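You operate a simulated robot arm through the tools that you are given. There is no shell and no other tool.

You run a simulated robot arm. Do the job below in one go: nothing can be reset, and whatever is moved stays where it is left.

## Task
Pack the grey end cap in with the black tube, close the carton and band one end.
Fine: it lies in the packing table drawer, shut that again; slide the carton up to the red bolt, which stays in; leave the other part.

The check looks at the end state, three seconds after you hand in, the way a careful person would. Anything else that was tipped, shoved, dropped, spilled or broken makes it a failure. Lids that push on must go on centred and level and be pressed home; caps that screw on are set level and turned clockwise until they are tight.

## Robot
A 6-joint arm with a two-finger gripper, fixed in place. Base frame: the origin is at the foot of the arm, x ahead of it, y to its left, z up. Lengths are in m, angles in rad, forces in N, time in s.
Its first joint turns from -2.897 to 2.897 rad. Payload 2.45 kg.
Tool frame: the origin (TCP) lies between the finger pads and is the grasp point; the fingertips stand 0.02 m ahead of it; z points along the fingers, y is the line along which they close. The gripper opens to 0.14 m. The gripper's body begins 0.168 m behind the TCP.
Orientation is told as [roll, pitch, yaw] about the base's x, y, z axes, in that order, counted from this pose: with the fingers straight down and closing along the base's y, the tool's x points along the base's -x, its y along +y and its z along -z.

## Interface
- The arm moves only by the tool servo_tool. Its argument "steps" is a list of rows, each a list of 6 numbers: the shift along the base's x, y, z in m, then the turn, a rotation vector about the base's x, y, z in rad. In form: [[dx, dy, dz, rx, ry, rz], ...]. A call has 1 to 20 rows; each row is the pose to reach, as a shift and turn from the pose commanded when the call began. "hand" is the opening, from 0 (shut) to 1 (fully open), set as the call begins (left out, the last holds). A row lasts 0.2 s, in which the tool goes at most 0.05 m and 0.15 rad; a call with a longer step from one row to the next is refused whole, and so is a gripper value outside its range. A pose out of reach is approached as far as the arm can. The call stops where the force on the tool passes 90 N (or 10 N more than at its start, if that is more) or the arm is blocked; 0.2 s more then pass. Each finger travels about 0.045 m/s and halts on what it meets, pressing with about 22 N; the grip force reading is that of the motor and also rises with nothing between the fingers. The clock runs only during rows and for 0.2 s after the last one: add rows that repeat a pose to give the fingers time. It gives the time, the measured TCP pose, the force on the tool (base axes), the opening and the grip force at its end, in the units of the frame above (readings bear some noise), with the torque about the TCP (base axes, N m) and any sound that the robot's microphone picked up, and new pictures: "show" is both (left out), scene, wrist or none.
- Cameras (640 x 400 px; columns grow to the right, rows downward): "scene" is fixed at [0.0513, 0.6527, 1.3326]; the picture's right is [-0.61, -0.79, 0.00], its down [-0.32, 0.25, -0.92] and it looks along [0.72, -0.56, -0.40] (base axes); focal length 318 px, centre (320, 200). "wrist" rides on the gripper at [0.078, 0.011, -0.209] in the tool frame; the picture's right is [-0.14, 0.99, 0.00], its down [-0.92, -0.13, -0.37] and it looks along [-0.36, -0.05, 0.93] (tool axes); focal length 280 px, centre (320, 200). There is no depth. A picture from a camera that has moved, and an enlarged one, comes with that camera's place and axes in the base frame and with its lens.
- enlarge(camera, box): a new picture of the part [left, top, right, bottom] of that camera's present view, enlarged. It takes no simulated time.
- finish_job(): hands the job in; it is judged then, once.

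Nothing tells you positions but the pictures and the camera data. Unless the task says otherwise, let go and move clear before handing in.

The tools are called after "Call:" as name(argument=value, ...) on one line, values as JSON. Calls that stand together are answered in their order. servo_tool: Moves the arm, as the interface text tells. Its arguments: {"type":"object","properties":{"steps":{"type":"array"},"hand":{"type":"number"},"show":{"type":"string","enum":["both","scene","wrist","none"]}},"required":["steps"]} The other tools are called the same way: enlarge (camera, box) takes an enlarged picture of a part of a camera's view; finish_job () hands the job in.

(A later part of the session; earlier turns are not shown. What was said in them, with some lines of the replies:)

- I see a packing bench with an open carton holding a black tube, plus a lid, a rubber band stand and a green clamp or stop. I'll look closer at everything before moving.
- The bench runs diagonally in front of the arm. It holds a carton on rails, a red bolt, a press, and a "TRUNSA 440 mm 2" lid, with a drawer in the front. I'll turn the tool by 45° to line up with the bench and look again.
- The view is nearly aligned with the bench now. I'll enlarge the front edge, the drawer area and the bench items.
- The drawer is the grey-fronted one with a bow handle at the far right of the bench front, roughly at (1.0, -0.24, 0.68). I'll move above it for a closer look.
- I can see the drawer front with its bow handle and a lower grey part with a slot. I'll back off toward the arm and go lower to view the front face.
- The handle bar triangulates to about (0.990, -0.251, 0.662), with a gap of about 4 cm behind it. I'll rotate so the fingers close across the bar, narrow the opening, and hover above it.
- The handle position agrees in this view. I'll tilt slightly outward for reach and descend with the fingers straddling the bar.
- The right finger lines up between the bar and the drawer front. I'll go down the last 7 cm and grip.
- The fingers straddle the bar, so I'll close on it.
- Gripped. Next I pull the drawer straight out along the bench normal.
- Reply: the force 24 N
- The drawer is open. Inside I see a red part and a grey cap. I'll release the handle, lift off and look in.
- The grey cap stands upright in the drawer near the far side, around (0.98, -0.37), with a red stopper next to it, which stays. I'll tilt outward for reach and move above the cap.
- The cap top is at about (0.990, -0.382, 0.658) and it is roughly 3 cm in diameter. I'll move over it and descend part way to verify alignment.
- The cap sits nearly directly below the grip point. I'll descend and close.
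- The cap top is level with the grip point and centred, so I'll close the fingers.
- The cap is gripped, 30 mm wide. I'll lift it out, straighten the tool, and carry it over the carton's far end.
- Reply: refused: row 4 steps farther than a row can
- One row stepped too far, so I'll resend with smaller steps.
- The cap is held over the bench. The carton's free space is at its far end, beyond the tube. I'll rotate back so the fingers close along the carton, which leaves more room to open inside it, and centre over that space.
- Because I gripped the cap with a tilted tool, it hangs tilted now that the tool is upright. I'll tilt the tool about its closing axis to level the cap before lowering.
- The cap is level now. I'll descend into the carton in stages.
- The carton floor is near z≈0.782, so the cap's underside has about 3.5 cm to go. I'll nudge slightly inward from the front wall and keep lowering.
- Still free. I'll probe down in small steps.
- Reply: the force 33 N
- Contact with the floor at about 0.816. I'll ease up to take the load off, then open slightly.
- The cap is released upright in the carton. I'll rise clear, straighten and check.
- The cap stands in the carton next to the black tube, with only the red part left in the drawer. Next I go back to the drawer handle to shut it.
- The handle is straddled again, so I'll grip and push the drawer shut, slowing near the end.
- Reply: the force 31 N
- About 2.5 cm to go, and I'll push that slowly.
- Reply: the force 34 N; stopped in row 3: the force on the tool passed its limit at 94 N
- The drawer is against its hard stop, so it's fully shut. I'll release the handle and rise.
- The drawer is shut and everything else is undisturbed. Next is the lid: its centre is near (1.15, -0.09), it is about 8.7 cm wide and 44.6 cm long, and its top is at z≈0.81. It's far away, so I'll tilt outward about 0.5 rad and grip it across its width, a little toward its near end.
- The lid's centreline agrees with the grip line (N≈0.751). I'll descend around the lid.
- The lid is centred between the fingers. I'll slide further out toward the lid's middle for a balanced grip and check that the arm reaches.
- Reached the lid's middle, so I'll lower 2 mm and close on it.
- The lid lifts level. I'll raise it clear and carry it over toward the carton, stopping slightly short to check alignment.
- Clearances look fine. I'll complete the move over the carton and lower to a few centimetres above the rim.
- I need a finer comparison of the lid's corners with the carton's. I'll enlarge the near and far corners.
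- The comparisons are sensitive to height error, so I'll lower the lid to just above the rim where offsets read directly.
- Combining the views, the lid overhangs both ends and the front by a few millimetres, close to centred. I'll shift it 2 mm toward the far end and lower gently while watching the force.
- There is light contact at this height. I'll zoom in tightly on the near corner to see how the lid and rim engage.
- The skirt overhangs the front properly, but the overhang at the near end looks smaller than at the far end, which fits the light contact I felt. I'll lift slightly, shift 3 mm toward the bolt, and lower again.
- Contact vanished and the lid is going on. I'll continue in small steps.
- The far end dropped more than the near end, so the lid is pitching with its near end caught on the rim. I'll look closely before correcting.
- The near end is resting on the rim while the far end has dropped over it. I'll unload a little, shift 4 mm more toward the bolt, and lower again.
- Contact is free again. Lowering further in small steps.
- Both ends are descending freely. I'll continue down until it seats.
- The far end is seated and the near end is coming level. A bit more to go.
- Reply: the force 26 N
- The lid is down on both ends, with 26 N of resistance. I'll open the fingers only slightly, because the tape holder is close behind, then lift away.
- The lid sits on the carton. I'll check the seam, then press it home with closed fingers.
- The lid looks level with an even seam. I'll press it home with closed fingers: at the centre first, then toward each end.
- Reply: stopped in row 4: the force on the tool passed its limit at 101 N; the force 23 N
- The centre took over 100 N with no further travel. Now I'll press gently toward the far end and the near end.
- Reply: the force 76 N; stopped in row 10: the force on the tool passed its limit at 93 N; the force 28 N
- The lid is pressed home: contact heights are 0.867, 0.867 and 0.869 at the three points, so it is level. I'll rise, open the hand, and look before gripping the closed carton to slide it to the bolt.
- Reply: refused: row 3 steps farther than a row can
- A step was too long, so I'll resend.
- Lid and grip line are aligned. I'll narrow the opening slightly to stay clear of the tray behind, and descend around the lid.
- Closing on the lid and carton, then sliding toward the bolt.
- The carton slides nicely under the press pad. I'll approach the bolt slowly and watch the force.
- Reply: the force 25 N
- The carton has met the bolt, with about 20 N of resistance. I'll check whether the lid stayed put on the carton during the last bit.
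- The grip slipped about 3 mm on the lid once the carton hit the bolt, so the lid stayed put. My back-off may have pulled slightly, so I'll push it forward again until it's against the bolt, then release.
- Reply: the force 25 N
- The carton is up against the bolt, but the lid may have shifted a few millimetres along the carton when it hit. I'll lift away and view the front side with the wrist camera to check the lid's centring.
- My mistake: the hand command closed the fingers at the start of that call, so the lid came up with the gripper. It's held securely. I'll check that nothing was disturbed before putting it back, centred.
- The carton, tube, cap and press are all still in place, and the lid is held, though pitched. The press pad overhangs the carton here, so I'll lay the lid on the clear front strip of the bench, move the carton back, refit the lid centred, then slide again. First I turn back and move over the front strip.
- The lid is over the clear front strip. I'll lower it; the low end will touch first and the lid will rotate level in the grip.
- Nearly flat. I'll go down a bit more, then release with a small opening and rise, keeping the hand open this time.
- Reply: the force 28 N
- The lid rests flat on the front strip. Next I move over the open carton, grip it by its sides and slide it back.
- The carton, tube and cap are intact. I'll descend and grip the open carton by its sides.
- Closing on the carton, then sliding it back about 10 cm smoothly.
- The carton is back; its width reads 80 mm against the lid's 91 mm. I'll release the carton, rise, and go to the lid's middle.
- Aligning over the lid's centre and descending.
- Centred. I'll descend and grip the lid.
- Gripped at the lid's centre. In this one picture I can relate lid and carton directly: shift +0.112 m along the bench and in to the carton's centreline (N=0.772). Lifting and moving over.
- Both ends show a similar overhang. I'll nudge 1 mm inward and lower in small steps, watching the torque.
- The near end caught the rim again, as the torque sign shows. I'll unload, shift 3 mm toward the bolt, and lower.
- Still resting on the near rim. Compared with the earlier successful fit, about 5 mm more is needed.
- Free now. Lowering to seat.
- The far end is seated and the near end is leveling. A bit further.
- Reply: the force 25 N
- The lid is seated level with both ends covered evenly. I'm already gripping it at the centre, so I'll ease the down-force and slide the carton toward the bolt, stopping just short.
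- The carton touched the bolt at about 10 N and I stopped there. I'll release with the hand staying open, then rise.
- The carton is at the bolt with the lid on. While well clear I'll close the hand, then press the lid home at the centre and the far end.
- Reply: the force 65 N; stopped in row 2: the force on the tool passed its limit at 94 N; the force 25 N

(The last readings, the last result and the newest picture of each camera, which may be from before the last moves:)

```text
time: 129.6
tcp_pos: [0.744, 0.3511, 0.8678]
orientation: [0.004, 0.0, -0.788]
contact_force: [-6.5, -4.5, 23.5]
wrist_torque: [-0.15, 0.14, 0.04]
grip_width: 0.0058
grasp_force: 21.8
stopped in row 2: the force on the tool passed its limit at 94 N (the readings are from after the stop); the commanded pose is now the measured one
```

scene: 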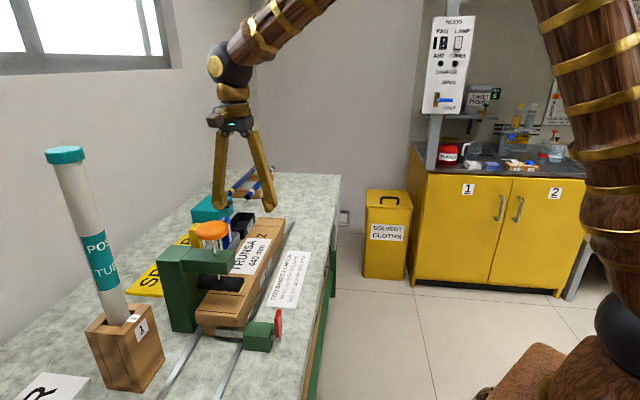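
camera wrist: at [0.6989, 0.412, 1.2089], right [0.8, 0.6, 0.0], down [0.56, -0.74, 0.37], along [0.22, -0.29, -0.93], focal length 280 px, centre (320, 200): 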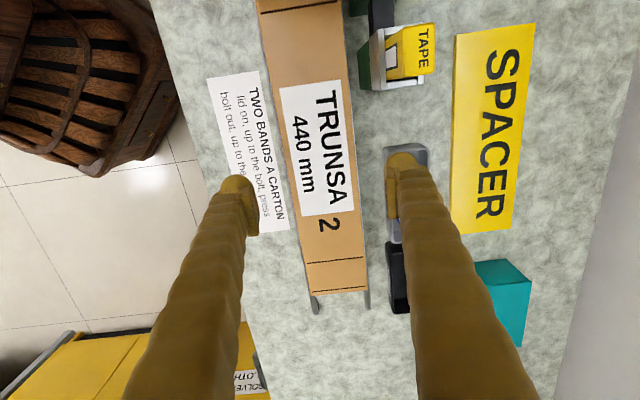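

Pressed home at the same height as before (0.867). Now the far end.

Call:
servo_tool(steps=[[0, 0, 0.015, 0, 0, 0], [0.025, -0.025, 0.018, 0, 0, 0], [0.055, -0.055, 0.018, 0, 0, 0], [0.085, -0.085, 0.018, 0, 0, 0], [0.1, -0.1, 0.015, 0, 0, 0], [0.1, -0.1, 0.006, 0, 0, 0], [0.1, -0.1, 0.001, 0, 0, 0], [0.1, -0.1, -0.003, 0, 0, 0]], show="none")

Call:
servo_tool(steps=[[0, 0, 0.03, 0, 0, 0], [0, 0, 0.07, 0, 0, 0], [0, 0, 0.11, 0, 0, 0], [0, 0, 0.15, 0, 0, 0], [0, 0, 0.19, 0, 0, 0], [0, 0, 0.23, 0, 0, 0], [0, 0, 0.27, 0, 0, 0]])

Call:
enlarge(camera="scene", box=[140, 200, 300, 360])

Call:
enlarge(camera="scene", box=[185, 210, 255, 290])

```text
time: 131.4
tcp_pos: [0.8453, 0.2497, 0.8672]
orientation: [0.006, -0.002, -0.788]
contact_force: [-17.1, -11.0, 65.1]
wrist_torque: [-0.24, 0.48, 0.21]
grip_width: 0.0058
grasp_force: 21.7
```

```text
time: 133.0
tcp_pos: [0.8433, 0.2515, 1.1334]
orientation: [0.001, 0.001, -0.787]
contact_force: [0.0, -0.2, 0.3]
wrist_torque: [-0.03, 0.04, 0.01]
grip_width: 0.0
grasp_force: 22.2
camera wrist: at [0.7978, 0.3129, 1.3423], right [0.8, 0.6, 0.0], down [0.56, -0.74, 0.37], along [0.22, -0.29, -0.93], focal length 280 px, centre (320, 200)
```

scene: 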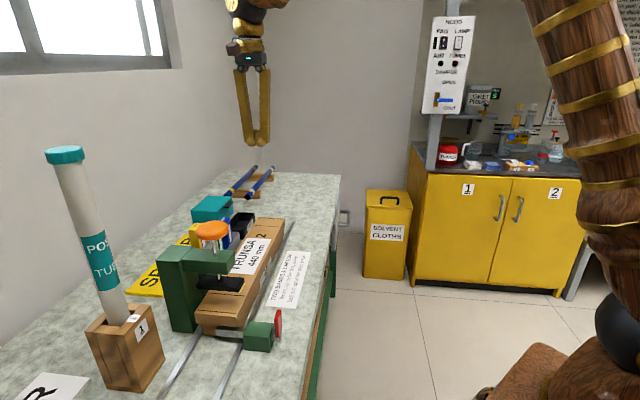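
wrist: 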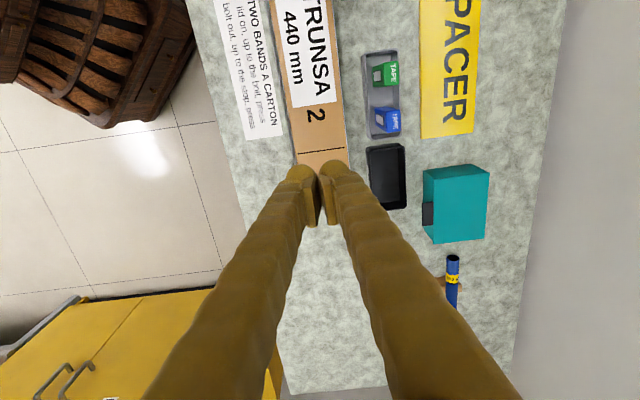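

```text
2.50 times, centred on (220, 280) of scene
camera zoom: at [0.0513, 0.6527, 1.3326], right [-0.61, -0.79, 0.0], down [-0.32, 0.25, -0.92], along [0.72, -0.56, -0.4], focal length 795 px, centre (570, 0)
```

zoom: 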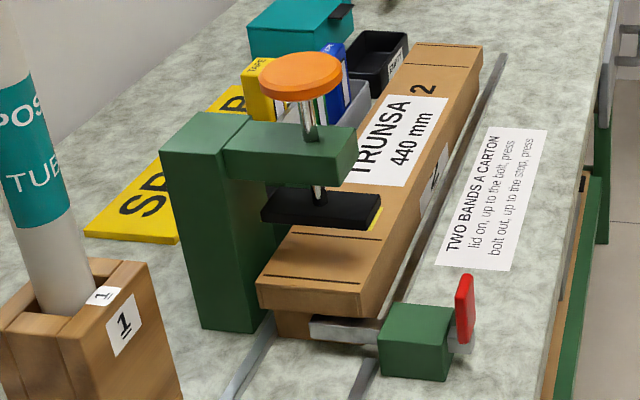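

```text
5.00 times, centred on (220, 250) of scene
camera zoom: at [0.0513, 0.6527, 1.3326], right [-0.61, -0.79, 0.0], down [-0.32, 0.25, -0.92], along [0.72, -0.56, -0.4], focal length 1590 px, centre (820, -50)
```

zoom: 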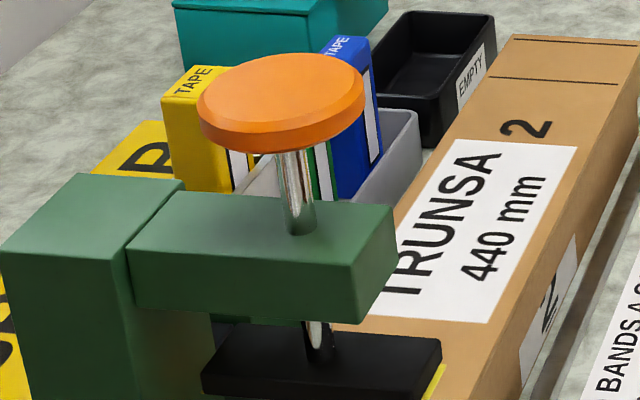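

The lid is home: 0.867 at both points. Next is the press knob, estimated at about (0.625, 0.481) with its top near z≈1.02. I'll move above it and verify with the wrist camera, staying clear of the tall post tube.

Call:
servo_tool(steps=[[-0.025, 0.026, 0.01, 0, 0, 0], [-0.055, 0.057, 0.02, 0, 0, 0], [-0.085, 0.088, 0.03, 0, 0, 0], [-0.115, 0.12, 0.03, 0, 0, 0], [-0.145, 0.151, 0.03, 0, 0, 0], [-0.17, 0.177, 0.03, 0, 0, 0], [-0.19, 0.2, 0.03, 0, 0, 0], [-0.19, 0.2, 0.03, 0, 0, 0]], hand=0)

Call:
enlarge(camera="wrist", box=[200, 60, 440, 260])

```text
time: 134.8
tcp_pos: [0.656, 0.4511, 1.1625]
orientation: [0.003, 0.001, -0.787]
contact_force: [0.0, -0.1, -0.7]
wrist_torque: [0.02, -0.05, -0.04]
grip_width: 0.0002
grasp_force: 21.9
camera wrist: at [0.6091, 0.5131, 1.3718], right [0.8, 0.6, 0.0], down [0.56, -0.74, 0.37], along [0.22, -0.29, -0.93], focal length 280 px, centre (320, 200)
```

scene: 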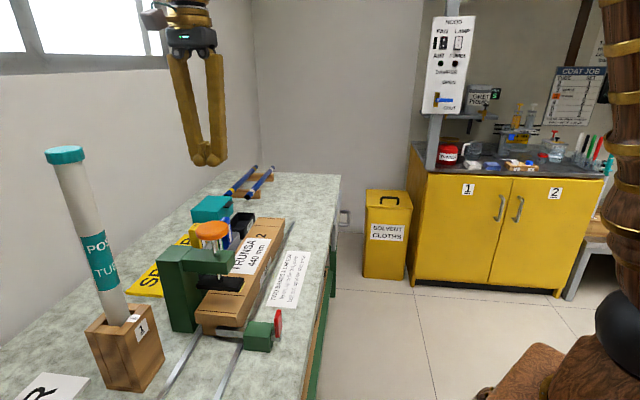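
wrist: 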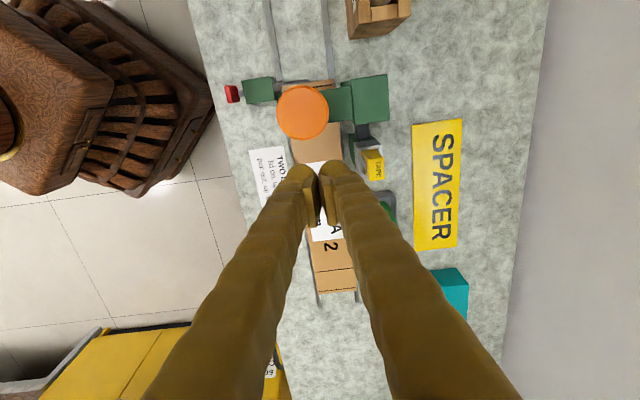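

```text
2.00 times, centred on (320, 160) of wrist
camera zoom: at [0.6091, 0.5131, 1.3718], right [0.8, 0.6, 0.0], down [0.56, -0.74, 0.37], along [0.22, -0.29, -0.93], focal length 561 px, centre (320, 280)
```

zoom: 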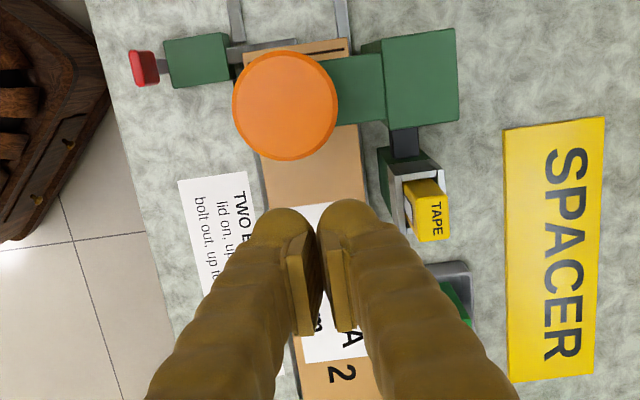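

The knob is centred at (0.608, 0.480) with its top near 1.03. I'll position the closed fingers above it.

Call:
servo_tool(steps=[[-0.024, 0.0145, 0, 0, 0, 0], [-0.048, 0.029, -0.01, 0, 0, 0], [-0.048, 0.029, -0.04, 0, 0, 0], [-0.048, 0.029, -0.07, 0, 0, 0], [-0.048, 0.029, -0.085, 0, 0, 0], [-0.048, 0.029, -0.09, 0, 0, 0]], hand=0)

Call:
enlarge(camera="scene", box=[150, 160, 290, 300])

Call:
enlarge(camera="wrist", box=[240, 120, 400, 260])

```text
time: 136.2
tcp_pos: [0.6068, 0.4798, 1.0733]
orientation: [0.003, 0.002, -0.787]
contact_force: [-0.4, 0.0, 1.1]
wrist_torque: [0.0, -0.04, -0.01]
grip_width: 0.0
grasp_force: 22.1
camera wrist: at [0.5606, 0.5418, 1.282], right [0.8, 0.6, 0.0], down [0.56, -0.74, 0.37], along [0.22, -0.29, -0.93], focal length 280 px, centre (320, 200)
```

scene: 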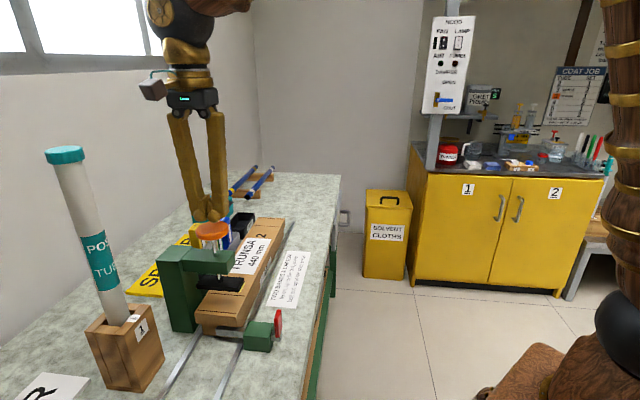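
wrist: 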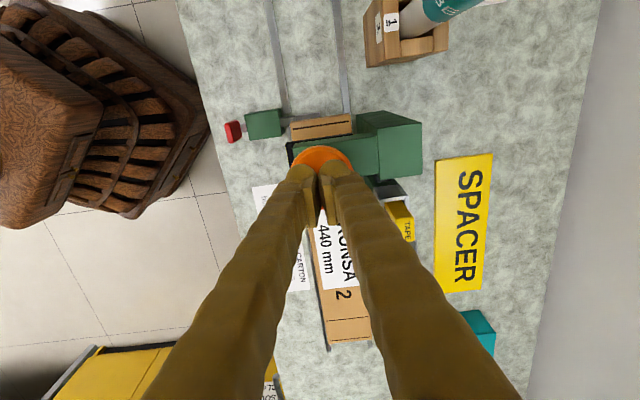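

```text
2.86 times, centred on (220, 230) of scene
camera zoom: at [0.0513, 0.6527, 1.3326], right [-0.61, -0.79, 0.0], down [-0.32, 0.25, -0.92], along [0.72, -0.56, -0.4], focal length 909 px, centre (606, 114)
```

zoom: 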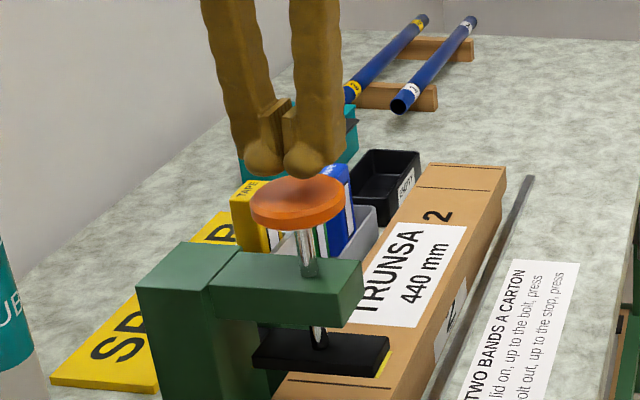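

```text
2.86 times, centred on (320, 190) of wrist
camera zoom: at [0.5606, 0.5418, 1.282], right [0.8, 0.6, 0.0], down [0.56, -0.74, 0.37], along [0.22, -0.29, -0.93], focal length 801 px, centre (320, 229)
```

zoom: 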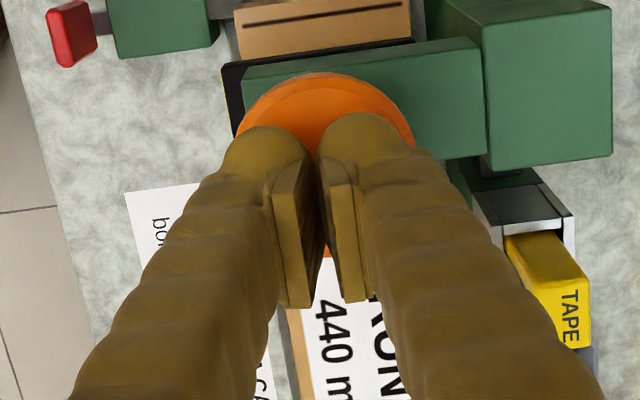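

Centred over the knob. I'll press down slowly.

Call:
servo_tool(steps=[[0, 0, -0.006, 0, 0, 0], [0, 0, -0.012, 0, 0, 0], [0, 0, -0.018, 0, 0, 0], [0, 0, -0.023, 0, 0, 0], [0, 0, -0.028, 0, 0, 0], [0, 0, -0.033, 0, 0, 0], [0, 0, -0.038, 0, 0, 0], [0, 0, -0.043, 0, 0, 0]], show="scene")

Call:
enlarge(camera="scene", box=[170, 190, 290, 330])

```text
time: 138.0
tcp_pos: [0.6075, 0.4808, 1.03]
orientation: [0.003, 0.0, -0.787]
contact_force: [-0.9, 0.4, 3.4]
wrist_torque: [-0.02, 0.04, -0.03]
grip_width: 0.006
grasp_force: 29.5
```

scene: 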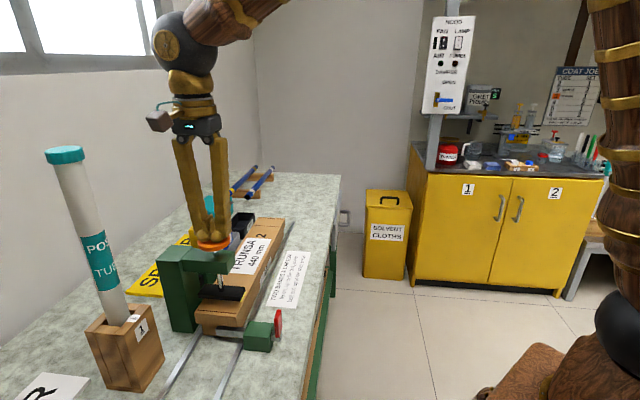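

```text
2.86 times, centred on (230, 260) of scene
camera zoom: at [0.0513, 0.6527, 1.3326], right [-0.61, -0.79, 0.0], down [-0.32, 0.25, -0.92], along [0.72, -0.56, -0.4], focal length 909 px, centre (577, 29)
```

zoom: 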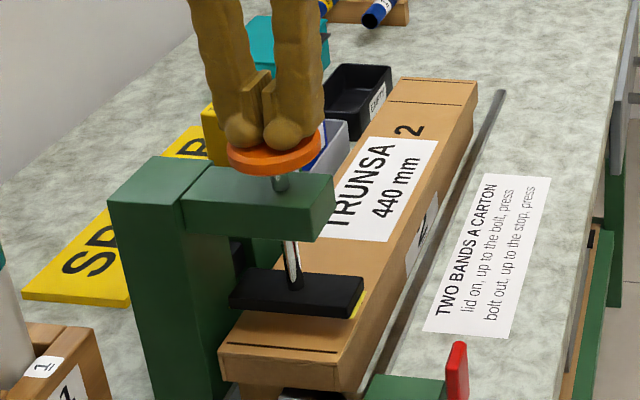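

The pad is moving down with little force. I'll continue until it presses on the lid.

Call:
servo_tool(steps=[[0, 0, -0.004, 0, 0, 0], [0, 0, -0.008, 0, 0, 0], [0, 0, -0.011, 0, 0, 0], [0, 0, -0.014, 0, 0, 0], [0, 0, -0.016, 0, 0, 0], [0, 0, -0.018, 0, 0, 0]], show="scene")

Call:
enlarge(camera="scene", box=[170, 190, 290, 330])

```text
time: 139.4
tcp_pos: [0.6072, 0.48, 1.0125]
orientation: [0.004, 0.001, -0.787]
contact_force: [-1.2, 1.0, 5.2]
wrist_torque: [0.03, 0.02, -0.03]
grip_width: 0.0062
grasp_force: 29.2
heard: click
```

scene: 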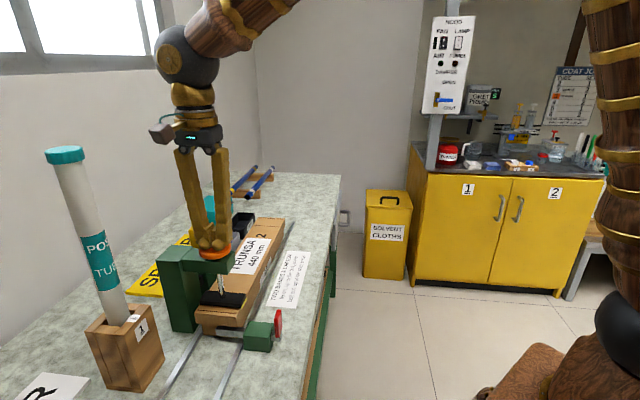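

```text
2.86 times, centred on (230, 260) of scene
camera zoom: at [0.0513, 0.6527, 1.3326], right [-0.61, -0.79, 0.0], down [-0.32, 0.25, -0.92], along [0.72, -0.56, -0.4], focal length 909 px, centre (577, 29)
```

zoom: 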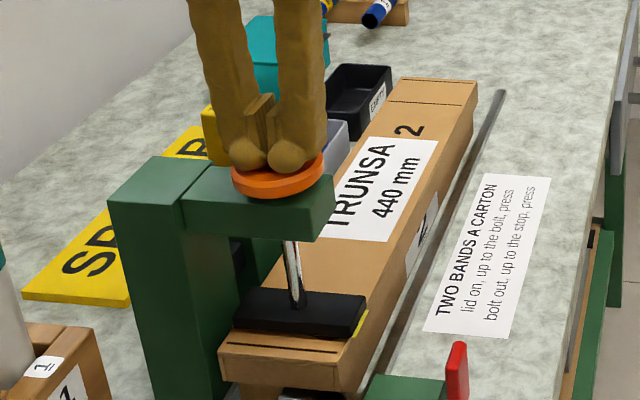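

A click, so the band is applied. I'll raise straight up and look.

Call:
servo_tool(steps=[[0, 0, 0.01, 0, 0, 0], [0, 0, 0.025, 0, 0, 0], [0, 0, 0.05, 0, 0, 0], [0, 0, 0.09, 0, 0, 0], [0, 0, 0.13, 0, 0, 0], [0, 0, 0.17, 0, 0, 0]], show="both")

Call:
enlarge(camera="scene", box=[170, 190, 290, 350])

Call:
enlarge(camera="scene", box=[195, 270, 275, 350])

```text
time: 140.8
tcp_pos: [0.6072, 0.4796, 1.1839]
orientation: [0.003, 0.0, -0.787]
contact_force: [0.4, 0.1, -0.6]
wrist_torque: [0.02, 0.01, -0.02]
grip_width: 0.0001
grasp_force: 29.6
camera wrist: at [0.5604, 0.5418, 1.3921], right [0.8, 0.6, 0.0], down [0.56, -0.74, 0.37], along [0.22, -0.29, -0.93], focal length 280 px, centre (320, 200)
```

scene: 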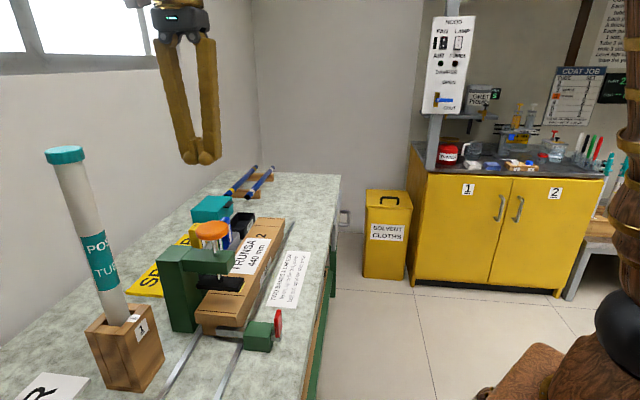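
wrist: 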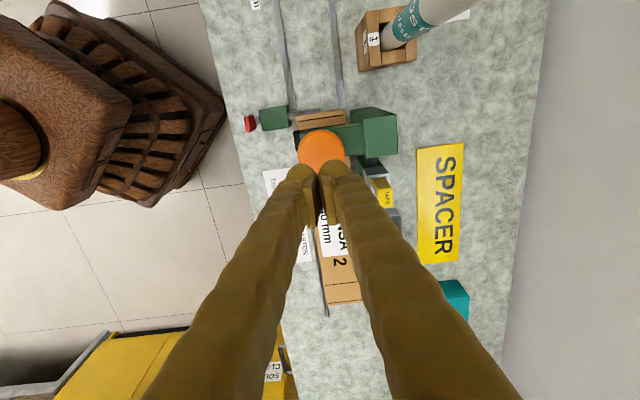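

```text
2.50 times, centred on (230, 270) of scene
camera zoom: at [0.0513, 0.6527, 1.3326], right [-0.61, -0.79, 0.0], down [-0.32, 0.25, -0.92], along [0.72, -0.56, -0.4], focal length 795 px, centre (545, 25)
```

zoom: 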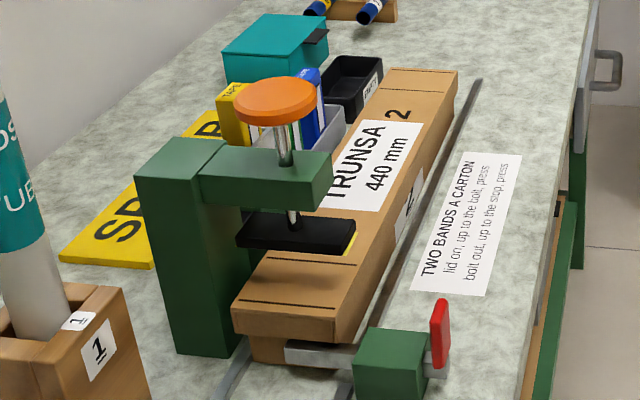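

```text
5.00 times, centred on (235, 310) of scene
camera zoom: at [0.0513, 0.6527, 1.3326], right [-0.61, -0.79, 0.0], down [-0.32, 0.25, -0.92], along [0.72, -0.56, -0.4], focal length 1590 px, centre (745, -350)
```

zoom: 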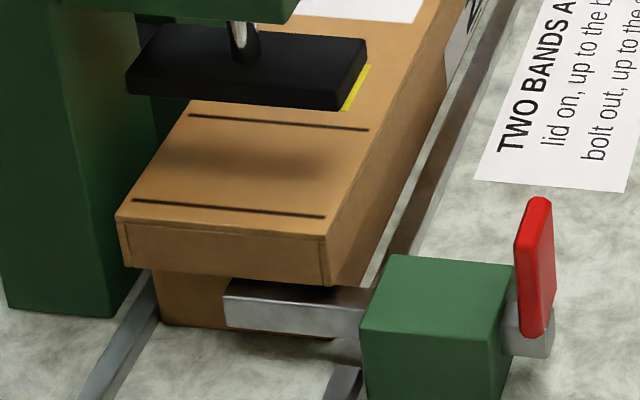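

I heard the click but can't see a band from here. I'll back off toward the arm and look at the near end from the front.

Call:
servo_tool(steps=[[-0.02, -0.02, 0, 0, 0, 0], [-0.045, -0.045, 0, 0, 0, 0.1], [-0.07, -0.07, 0, 0, 0, 0.24], [-0.09, -0.09, 0, 0, 0, 0.38], [-0.11, -0.11, 0, 0, 0, 0.52], [-0.12, -0.12, 0, 0, 0, 0.66], [-0.12, -0.12, 0, 0, 0, 0.8], [-0.12, -0.12, 0, 0, 0, 0.94], [-0.12, -0.12, 0, 0, 0, 1.08], [-0.12, -0.12, 0, 0, 0, 1.22], [-0.12, -0.12, 0, 0, 0, 1.36], [-0.12, -0.12, -0.02, 0, 0, 1.5], [-0.12, -0.12, -0.04, 0, 0, 1.574]], hand=0, show="wrist")

Call:
servo_tool(steps=[[0, 0, -0.02, 0.1, -0.1, 0], [0, 0, -0.04, 0.2, -0.2, 0], [0, 0, -0.06, 0.3, -0.3, 0], [0, 0, -0.08, 0.4, -0.4, 0]], show="wrist")

```text
time: 143.6
tcp_pos: [0.488, 0.3593, 1.1416]
orientation: [0.001, 0.001, 0.787]
contact_force: [-0.4, 0.6, 0.1]
wrist_torque: [0.01, -0.02, 0.02]
grip_width: 0.0002
grasp_force: 29.3
camera wrist: at [0.4263, 0.3113, 1.3504], right [-0.6, 0.8, 0.0], down [0.74, 0.56, 0.37], along [0.29, 0.22, -0.93], focal length 280 px, centre (320, 200)
```

wrist: 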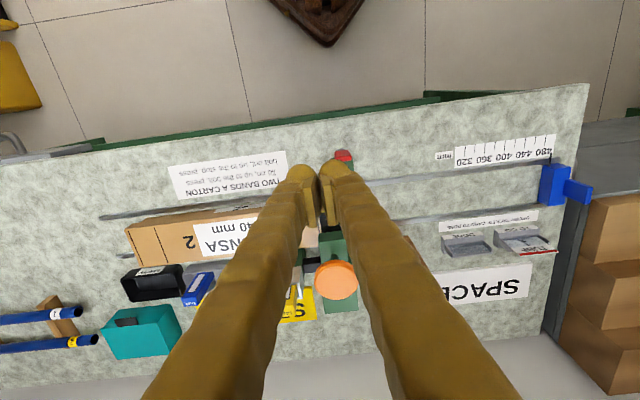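

```text
time: 144.6
tcp_pos: [0.4863, 0.3597, 1.062]
orientation: [0.001, -0.567, 0.787]
contact_force: [0.0, -0.3, -0.5]
wrist_torque: [0.02, 0.04, 0.03]
grip_width: 0.0
grasp_force: 29.3
camera wrist: at [0.3547, 0.2409, 1.1965], right [-0.62, 0.78, 0.07], down [0.5, 0.32, 0.81], along [0.6, 0.54, -0.59], focal length 280 px, centre (320, 200)
```

wrist: 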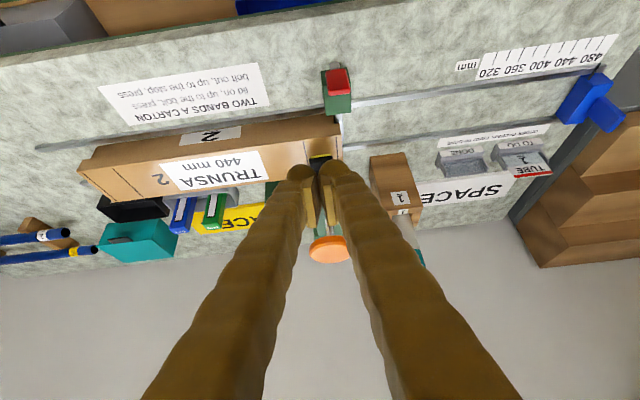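

Call:
servo_tool(steps=[[0.03, -0.03, 0, 0, 0, 0], [0.06, -0.06, 0, 0, 0, 0], [0.09, -0.09, -0.01, 0, 0, 0], [0.12, -0.12, -0.03, 0, 0, 0]], show="wrist")

Call:
enlarge(camera="wrist", box=[340, 60, 560, 260])

Call:
enlarge(camera="wrist", box=[180, 60, 360, 200])

```text
time: 145.6
tcp_pos: [0.6054, 0.2379, 1.0323]
orientation: [0.002, -0.568, 0.787]
contact_force: [-0.3, -0.7, 1.0]
wrist_torque: [-0.02, 0.01, 0.01]
grip_width: 0.0002
grasp_force: 29.1
camera wrist: at [0.4737, 0.1194, 1.1671], right [-0.62, 0.78, 0.07], down [0.5, 0.32, 0.8], along [0.6, 0.54, -0.59], focal length 280 px, centre (320, 200)
```

wrist: 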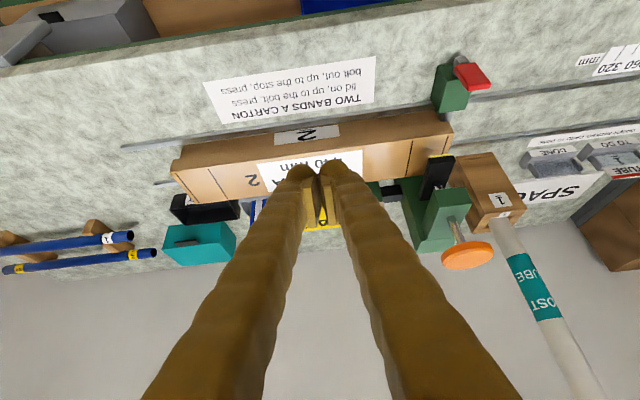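

```text
2.00 times, centred on (450, 160) of wrist
camera zoom: at [0.4737, 0.1194, 1.1671], right [-0.62, 0.78, 0.07], down [0.5, 0.32, 0.8], along [0.6, 0.54, -0.59], focal length 561 px, centre (60, 280)
```

zoom: 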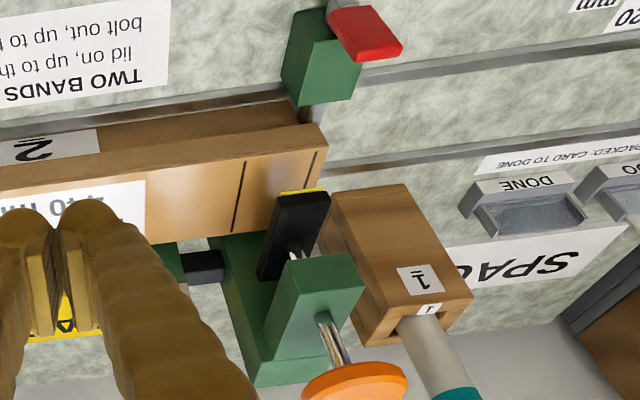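

```text
2.86 times, centred on (270, 130) of wrist
camera zoom: at [0.4737, 0.1194, 1.1671], right [-0.62, 0.78, 0.07], down [0.5, 0.32, 0.8], along [0.6, 0.54, -0.59], focal length 801 px, centre (463, 400)
```

zoom: 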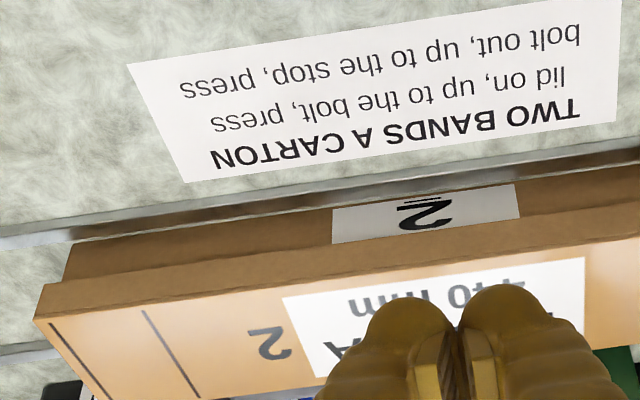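

No band is visible on the lid, so the light press wasn't enough or something else is needed. I'll inspect the press and tape cartridges more closely.

Call:
enlarge(camera="scene", box=[180, 200, 260, 280])

Call:
enlarge(camera="wrist", box=[390, 130, 500, 240])

Call:
enlarge(camera="scene", box=[205, 270, 255, 320])

```text
5.00 times, centred on (220, 240) of scene
camera zoom: at [0.0513, 0.6527, 1.3326], right [-0.61, -0.79, 0.0], down [-0.32, 0.25, -0.92], along [0.72, -0.56, -0.4], focal length 1590 px, centre (820, 0)
```

zoom: 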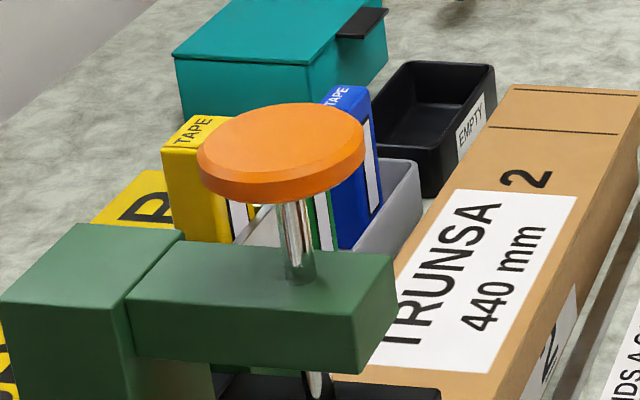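

```text
3.64 times, centred on (445, 185) of wrist
camera zoom: at [0.4737, 0.1194, 1.1671], right [-0.62, 0.78, 0.07], down [0.5, 0.32, 0.8], along [0.6, 0.54, -0.59], focal length 1020 px, centre (-134, 254)
```

zoom: 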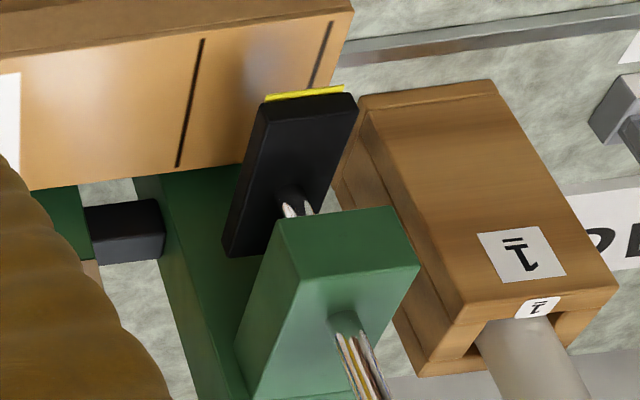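

```text
8.00 times, centred on (230, 295) of scene
camera zoom: at [0.0513, 0.6527, 1.3326], right [-0.61, -0.79, 0.0], down [-0.32, 0.25, -0.92], along [0.72, -0.56, -0.4], focal length 2545 px, centre (1040, -560)
```

zoom: 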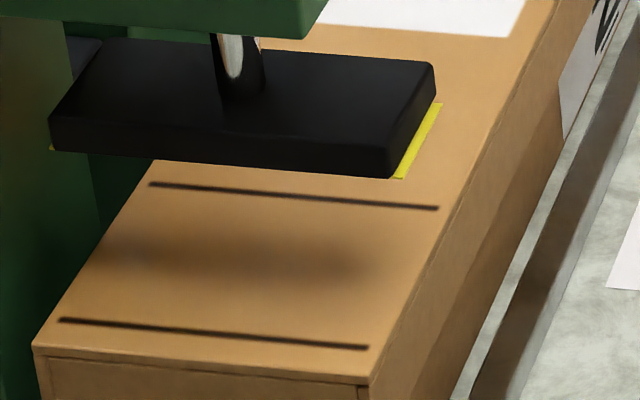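

The tape is loaded, with a yellow strip under the pad. My press ended at only 5 N, so I'll go back and press firmly down onto the lid.

Call:
servo_tool(steps=[[-0.01, -0.01, 0.04, -0.1, 0.1, 0], [-0.02, -0.02, 0.08, -0.2, 0.2, 0], [-0.03, -0.03, 0.12, -0.3, 0.3, 0], [-0.03, -0.03, 0.15, -0.4, 0.4, 0]], show="none")

Call:
servo_tool(steps=[[0, 0, 0, 0, 0, -0.144], [0, 0, 0, 0, 0, -0.288], [0, 0.01, 0, 0, 0, -0.432], [0, 0.03, 0, 0, 0, -0.576], [0.005, 0.06, 0, 0, 0, -0.72], [0.01, 0.09, 0, 0, 0, -0.864], [0.015, 0.12, 0, 0, 0, -1.008], [0.02, 0.15, 0, 0, 0, -1.152], [0.025, 0.18, 0, 0, 0, -1.296], [0.03, 0.21, 0, 0, 0, -1.44], [0.032, 0.24, 0, 0, 0, -1.574], [0.0316, 0.2721, 0, 0, 0, -1.574], [0.0316, 0.2721, -0.04, 0, 0, -1.574], [0.0316, 0.2721, -0.08, 0, 0, -1.574], [0.0316, 0.2721, -0.1, 0, 0, -1.574]], show="both")

```text
time: 146.6
tcp_pos: [0.5763, 0.2097, 1.1826]
orientation: [0.0, 0.002, 0.784]
contact_force: [-0.3, 0.8, 0.1]
wrist_torque: [0.01, -0.03, -0.03]
grip_width: 0.0001
grasp_force: 29.7
```

```text
time: 149.8
tcp_pos: [0.6088, 0.4831, 1.0815]
orientation: [0.004, 0.0, -0.788]
contact_force: [0.5, 0.3, 0.0]
wrist_torque: [0.01, -0.01, -0.01]
grip_width: 0.0
grasp_force: 29.9
camera wrist: at [0.5623, 0.5445, 1.2913], right [0.8, 0.6, 0.0], down [0.56, -0.74, 0.37], along [0.22, -0.29, -0.93], focal length 280 px, centre (320, 200)
```

scene: 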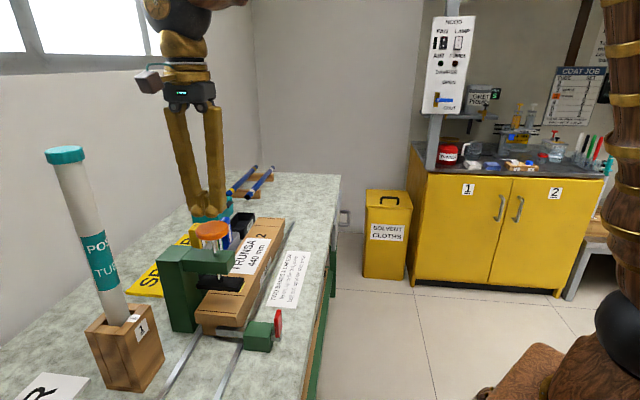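
wrist: 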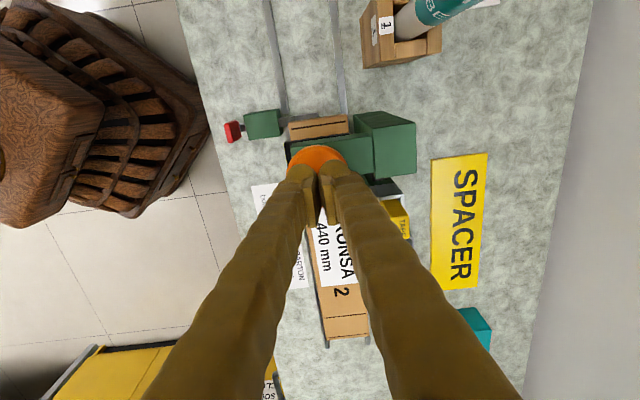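

Call:
servo_tool(steps=[[-0.001, -0.002, -0.01, 0, 0, 0], [-0.001, -0.002, -0.02, 0, 0, 0], [-0.001, -0.002, -0.03, 0, 0, 0], [-0.001, -0.002, -0.04, 0, 0, 0], [-0.001, -0.002, -0.05, 0, 0, 0], [-0.001, -0.002, -0.058, 0, 0, 0], [-0.001, -0.002, -0.064, 0, 0, 0], [-0.001, -0.002, -0.068, 0, 0, 0]], show="none")

Call:
servo_tool(steps=[[0, 0, -0.002, 0, 0, 0], [0, 0, -0.004, 0, 0, 0], [0, 0, -0.006, 0, 0, 0], [0, 0, -0.006, 0, 0, 0]], show="scene")

Call:
enlarge(camera="scene", box=[190, 230, 270, 330])

```text
time: 151.6
tcp_pos: [0.6073, 0.4809, 1.0136]
orientation: [0.005, 0.0, -0.786]
contact_force: [0.3, 1.7, 5.6]
wrist_torque: [0.0, -0.03, -0.02]
grip_width: 0.0059
grasp_force: 29.5
```

```text
time: 152.6
tcp_pos: [0.6068, 0.4808, 1.0081]
orientation: [0.004, 0.0, -0.787]
contact_force: [-1.7, 1.6, 8.2]
wrist_torque: [0.01, 0.08, 0.04]
grip_width: 0.0061
grasp_force: 28.9
heard: click
```

scene: 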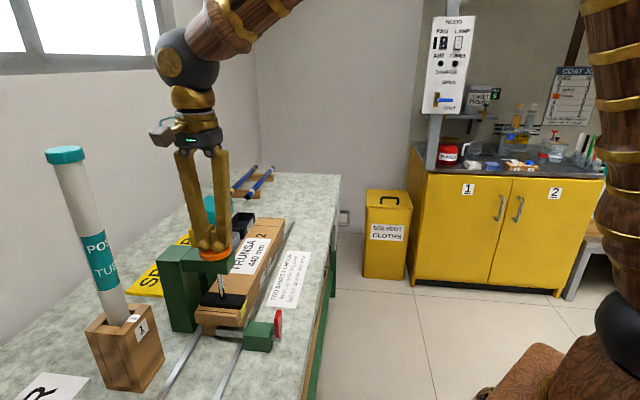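

```text
4.00 times, centred on (230, 280) of scene
camera zoom: at [0.0513, 0.6527, 1.3326], right [-0.61, -0.79, 0.0], down [-0.32, 0.25, -0.92], along [0.72, -0.56, -0.4], focal length 1272 px, centre (680, -120)
```

zoom: 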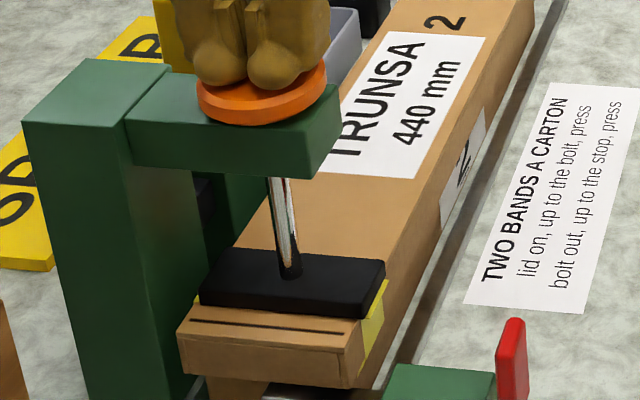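

A second click, and a yellow band now shows on the carton's front side. I'll raise clear and check.

Call:
servo_tool(steps=[[0, 0, 0.01, 0, 0, 0], [0, 0, 0.025, 0, 0, 0], [0, 0, 0.05, 0, 0, 0], [0, 0, 0.09, 0, 0, 0], [0, 0, 0.13, 0, 0, 0], [0, 0, 0.17, 0, 0, 0]], show="scene")

Call:
enlarge(camera="scene", box=[195, 250, 275, 350])

Call:
enlarge(camera="scene", box=[205, 270, 265, 330])

```text
time: 154.0
tcp_pos: [0.6073, 0.4799, 1.1793]
orientation: [0.003, 0.0, -0.788]
contact_force: [0.6, -0.6, -0.8]
wrist_torque: [0.01, 0.03, -0.01]
grip_width: 0.0
grasp_force: 29.7
```

scene: 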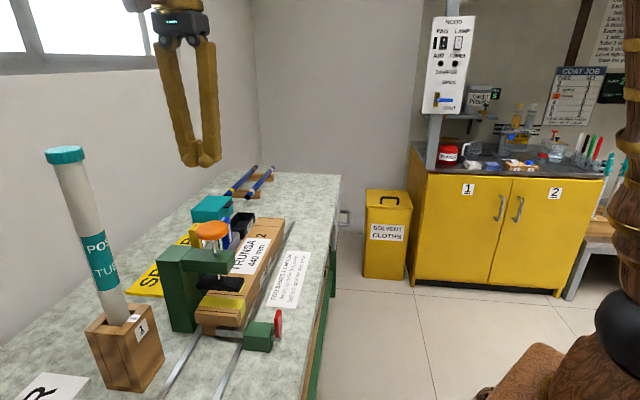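

```text
4.00 times, centred on (235, 300) of scene
camera zoom: at [0.0513, 0.6527, 1.3326], right [-0.61, -0.79, 0.0], down [-0.32, 0.25, -0.92], along [0.72, -0.56, -0.4], focal length 1272 px, centre (660, -200)
```

zoom: 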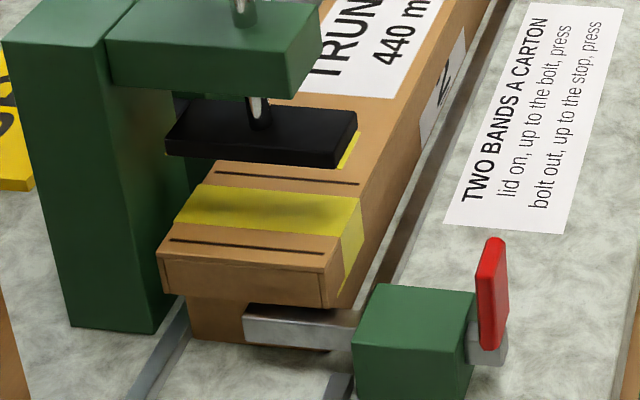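

```text
6.67 times, centred on (235, 300) of scene
camera zoom: at [0.0513, 0.6527, 1.3326], right [-0.61, -0.79, 0.0], down [-0.32, 0.25, -0.92], along [0.72, -0.56, -0.4], focal length 2121 px, centre (887, -467)
```

zoom: 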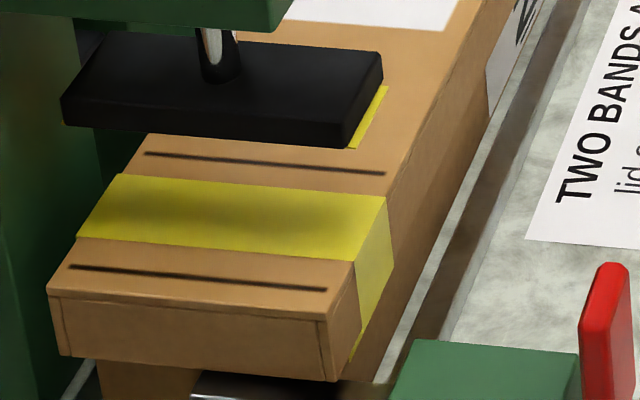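

The yellow band is on, neatly between the lid's marks. I'll move the arm clear and do a last check.

Call:
servo_tool(steps=[[0, -0.03, 0.03, 0, 0, 0], [0, -0.07, 0.05, 0, 0, 0], [0.01, -0.11, 0.07, 0, 0, 0.1], [0.02, -0.15, 0.08, 0, 0, 0.24], [0.03, -0.19, 0.09, 0, 0, 0.38], [0.04, -0.23, 0.1, 0, 0, 0.52], [0.05, -0.27, 0.1, 0, 0, 0.66], [0.06, -0.31, 0.1, 0, 0, 0.8], [0.07, -0.35, 0.1, 0, 0, 0.94], [0.08, -0.39, 0.1, 0, 0, 1.08], [0.09, -0.43, 0.1, 0, 0, 1.22], [0.09, -0.46, 0.1, 0, 0, 1.36], [0.09, -0.47, 0.1, 0, 0, 1.5], [0.09, -0.47, 0.1, 0, 0, 1.574]], hand=0)

Call:
enlarge(camera="scene", box=[160, 150, 400, 350])

Call:
enlarge(camera="wrist", box=[60, 80, 640, 360])

```text
time: 157.0
tcp_pos: [0.697, 0.0098, 1.2782]
orientation: [0.003, 0.0, 0.787]
contact_force: [-0.4, 0.2, 0.5]
wrist_torque: [0.03, 0.0, 0.0]
grip_width: 0.0002
grasp_force: 29.4
camera wrist: at [0.636, -0.0389, 1.4868], right [-0.61, 0.8, 0.0], down [0.74, 0.56, 0.37], along [0.29, 0.22, -0.93], focal length 280 px, centre (320, 200)
```

scene: 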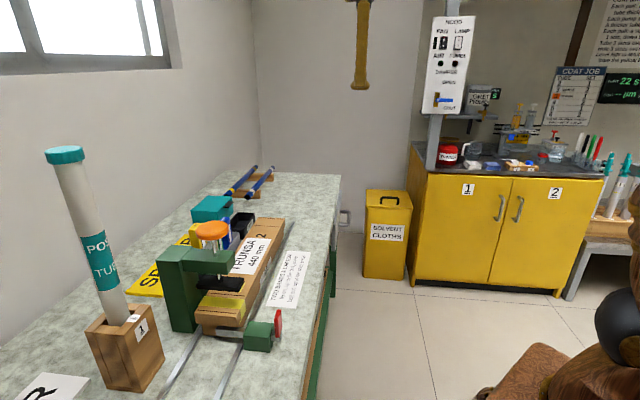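
wrist: 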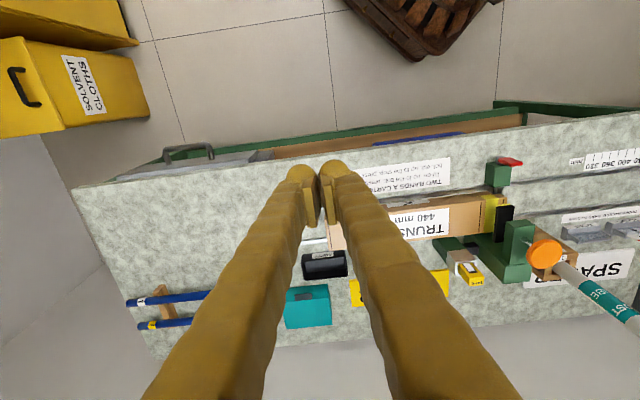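

```text
2.00 times, centred on (280, 250) of scene
camera zoom: at [0.0513, 0.6527, 1.3326], right [-0.61, -0.79, 0.0], down [-0.32, 0.25, -0.92], along [0.72, -0.56, -0.4], focal length 636 px, centre (400, 100)
```

zoom: 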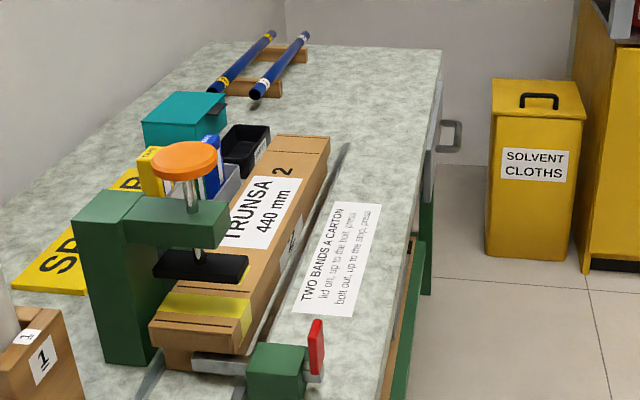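

```text
1.10 times, centred on (350, 220) of wrist
camera zoom: at [0.636, -0.0389, 1.4868], right [-0.61, 0.8, 0.0], down [0.74, 0.56, 0.37], along [0.29, 0.22, -0.93], focal length 309 px, centre (287, 178)
```

zoom: 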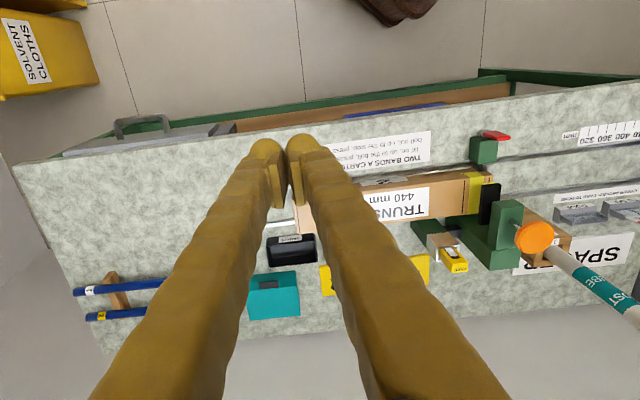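

The cap is in with the tube, and the lid is pressed home. The carton is against the red bolt, which is still in, with one band on that end. The drawer is shut with the red part left inside, and nothing else looks disturbed. Handing in.

Call:
finish_job()

```text
The job is handed in.
```

The job is handed in, and as far as the cameras show it is complete. I don't have the check's result.

- **Cap and tube:** the grey end cap stands upright in the carton beside the black tube.
- **Carton and band:** the lid is pressed down level. The carton sits against the red bolt, which is still in. One yellow band is on that end, between the lid's marks.
- **Drawer:** it is shut, with the red part left inside.

**Lid refit:** after the first fit, I closed the gripper too early while rising and pulled the lid off the carton. I laid it on the clear front strip of the bench, slid the carton back, refitted the lid and pressed it down again. Nothing else looked disturbed afterwards.

**Lid centring:** this is the least certain point. The lid is longer than the carton and overhangs both ends. By the pictures it may sit a few millimetres off centre lengthwise.

**Banding press:** the first press clicked without leaving a band. A firmer second press did, and only one band is visible.
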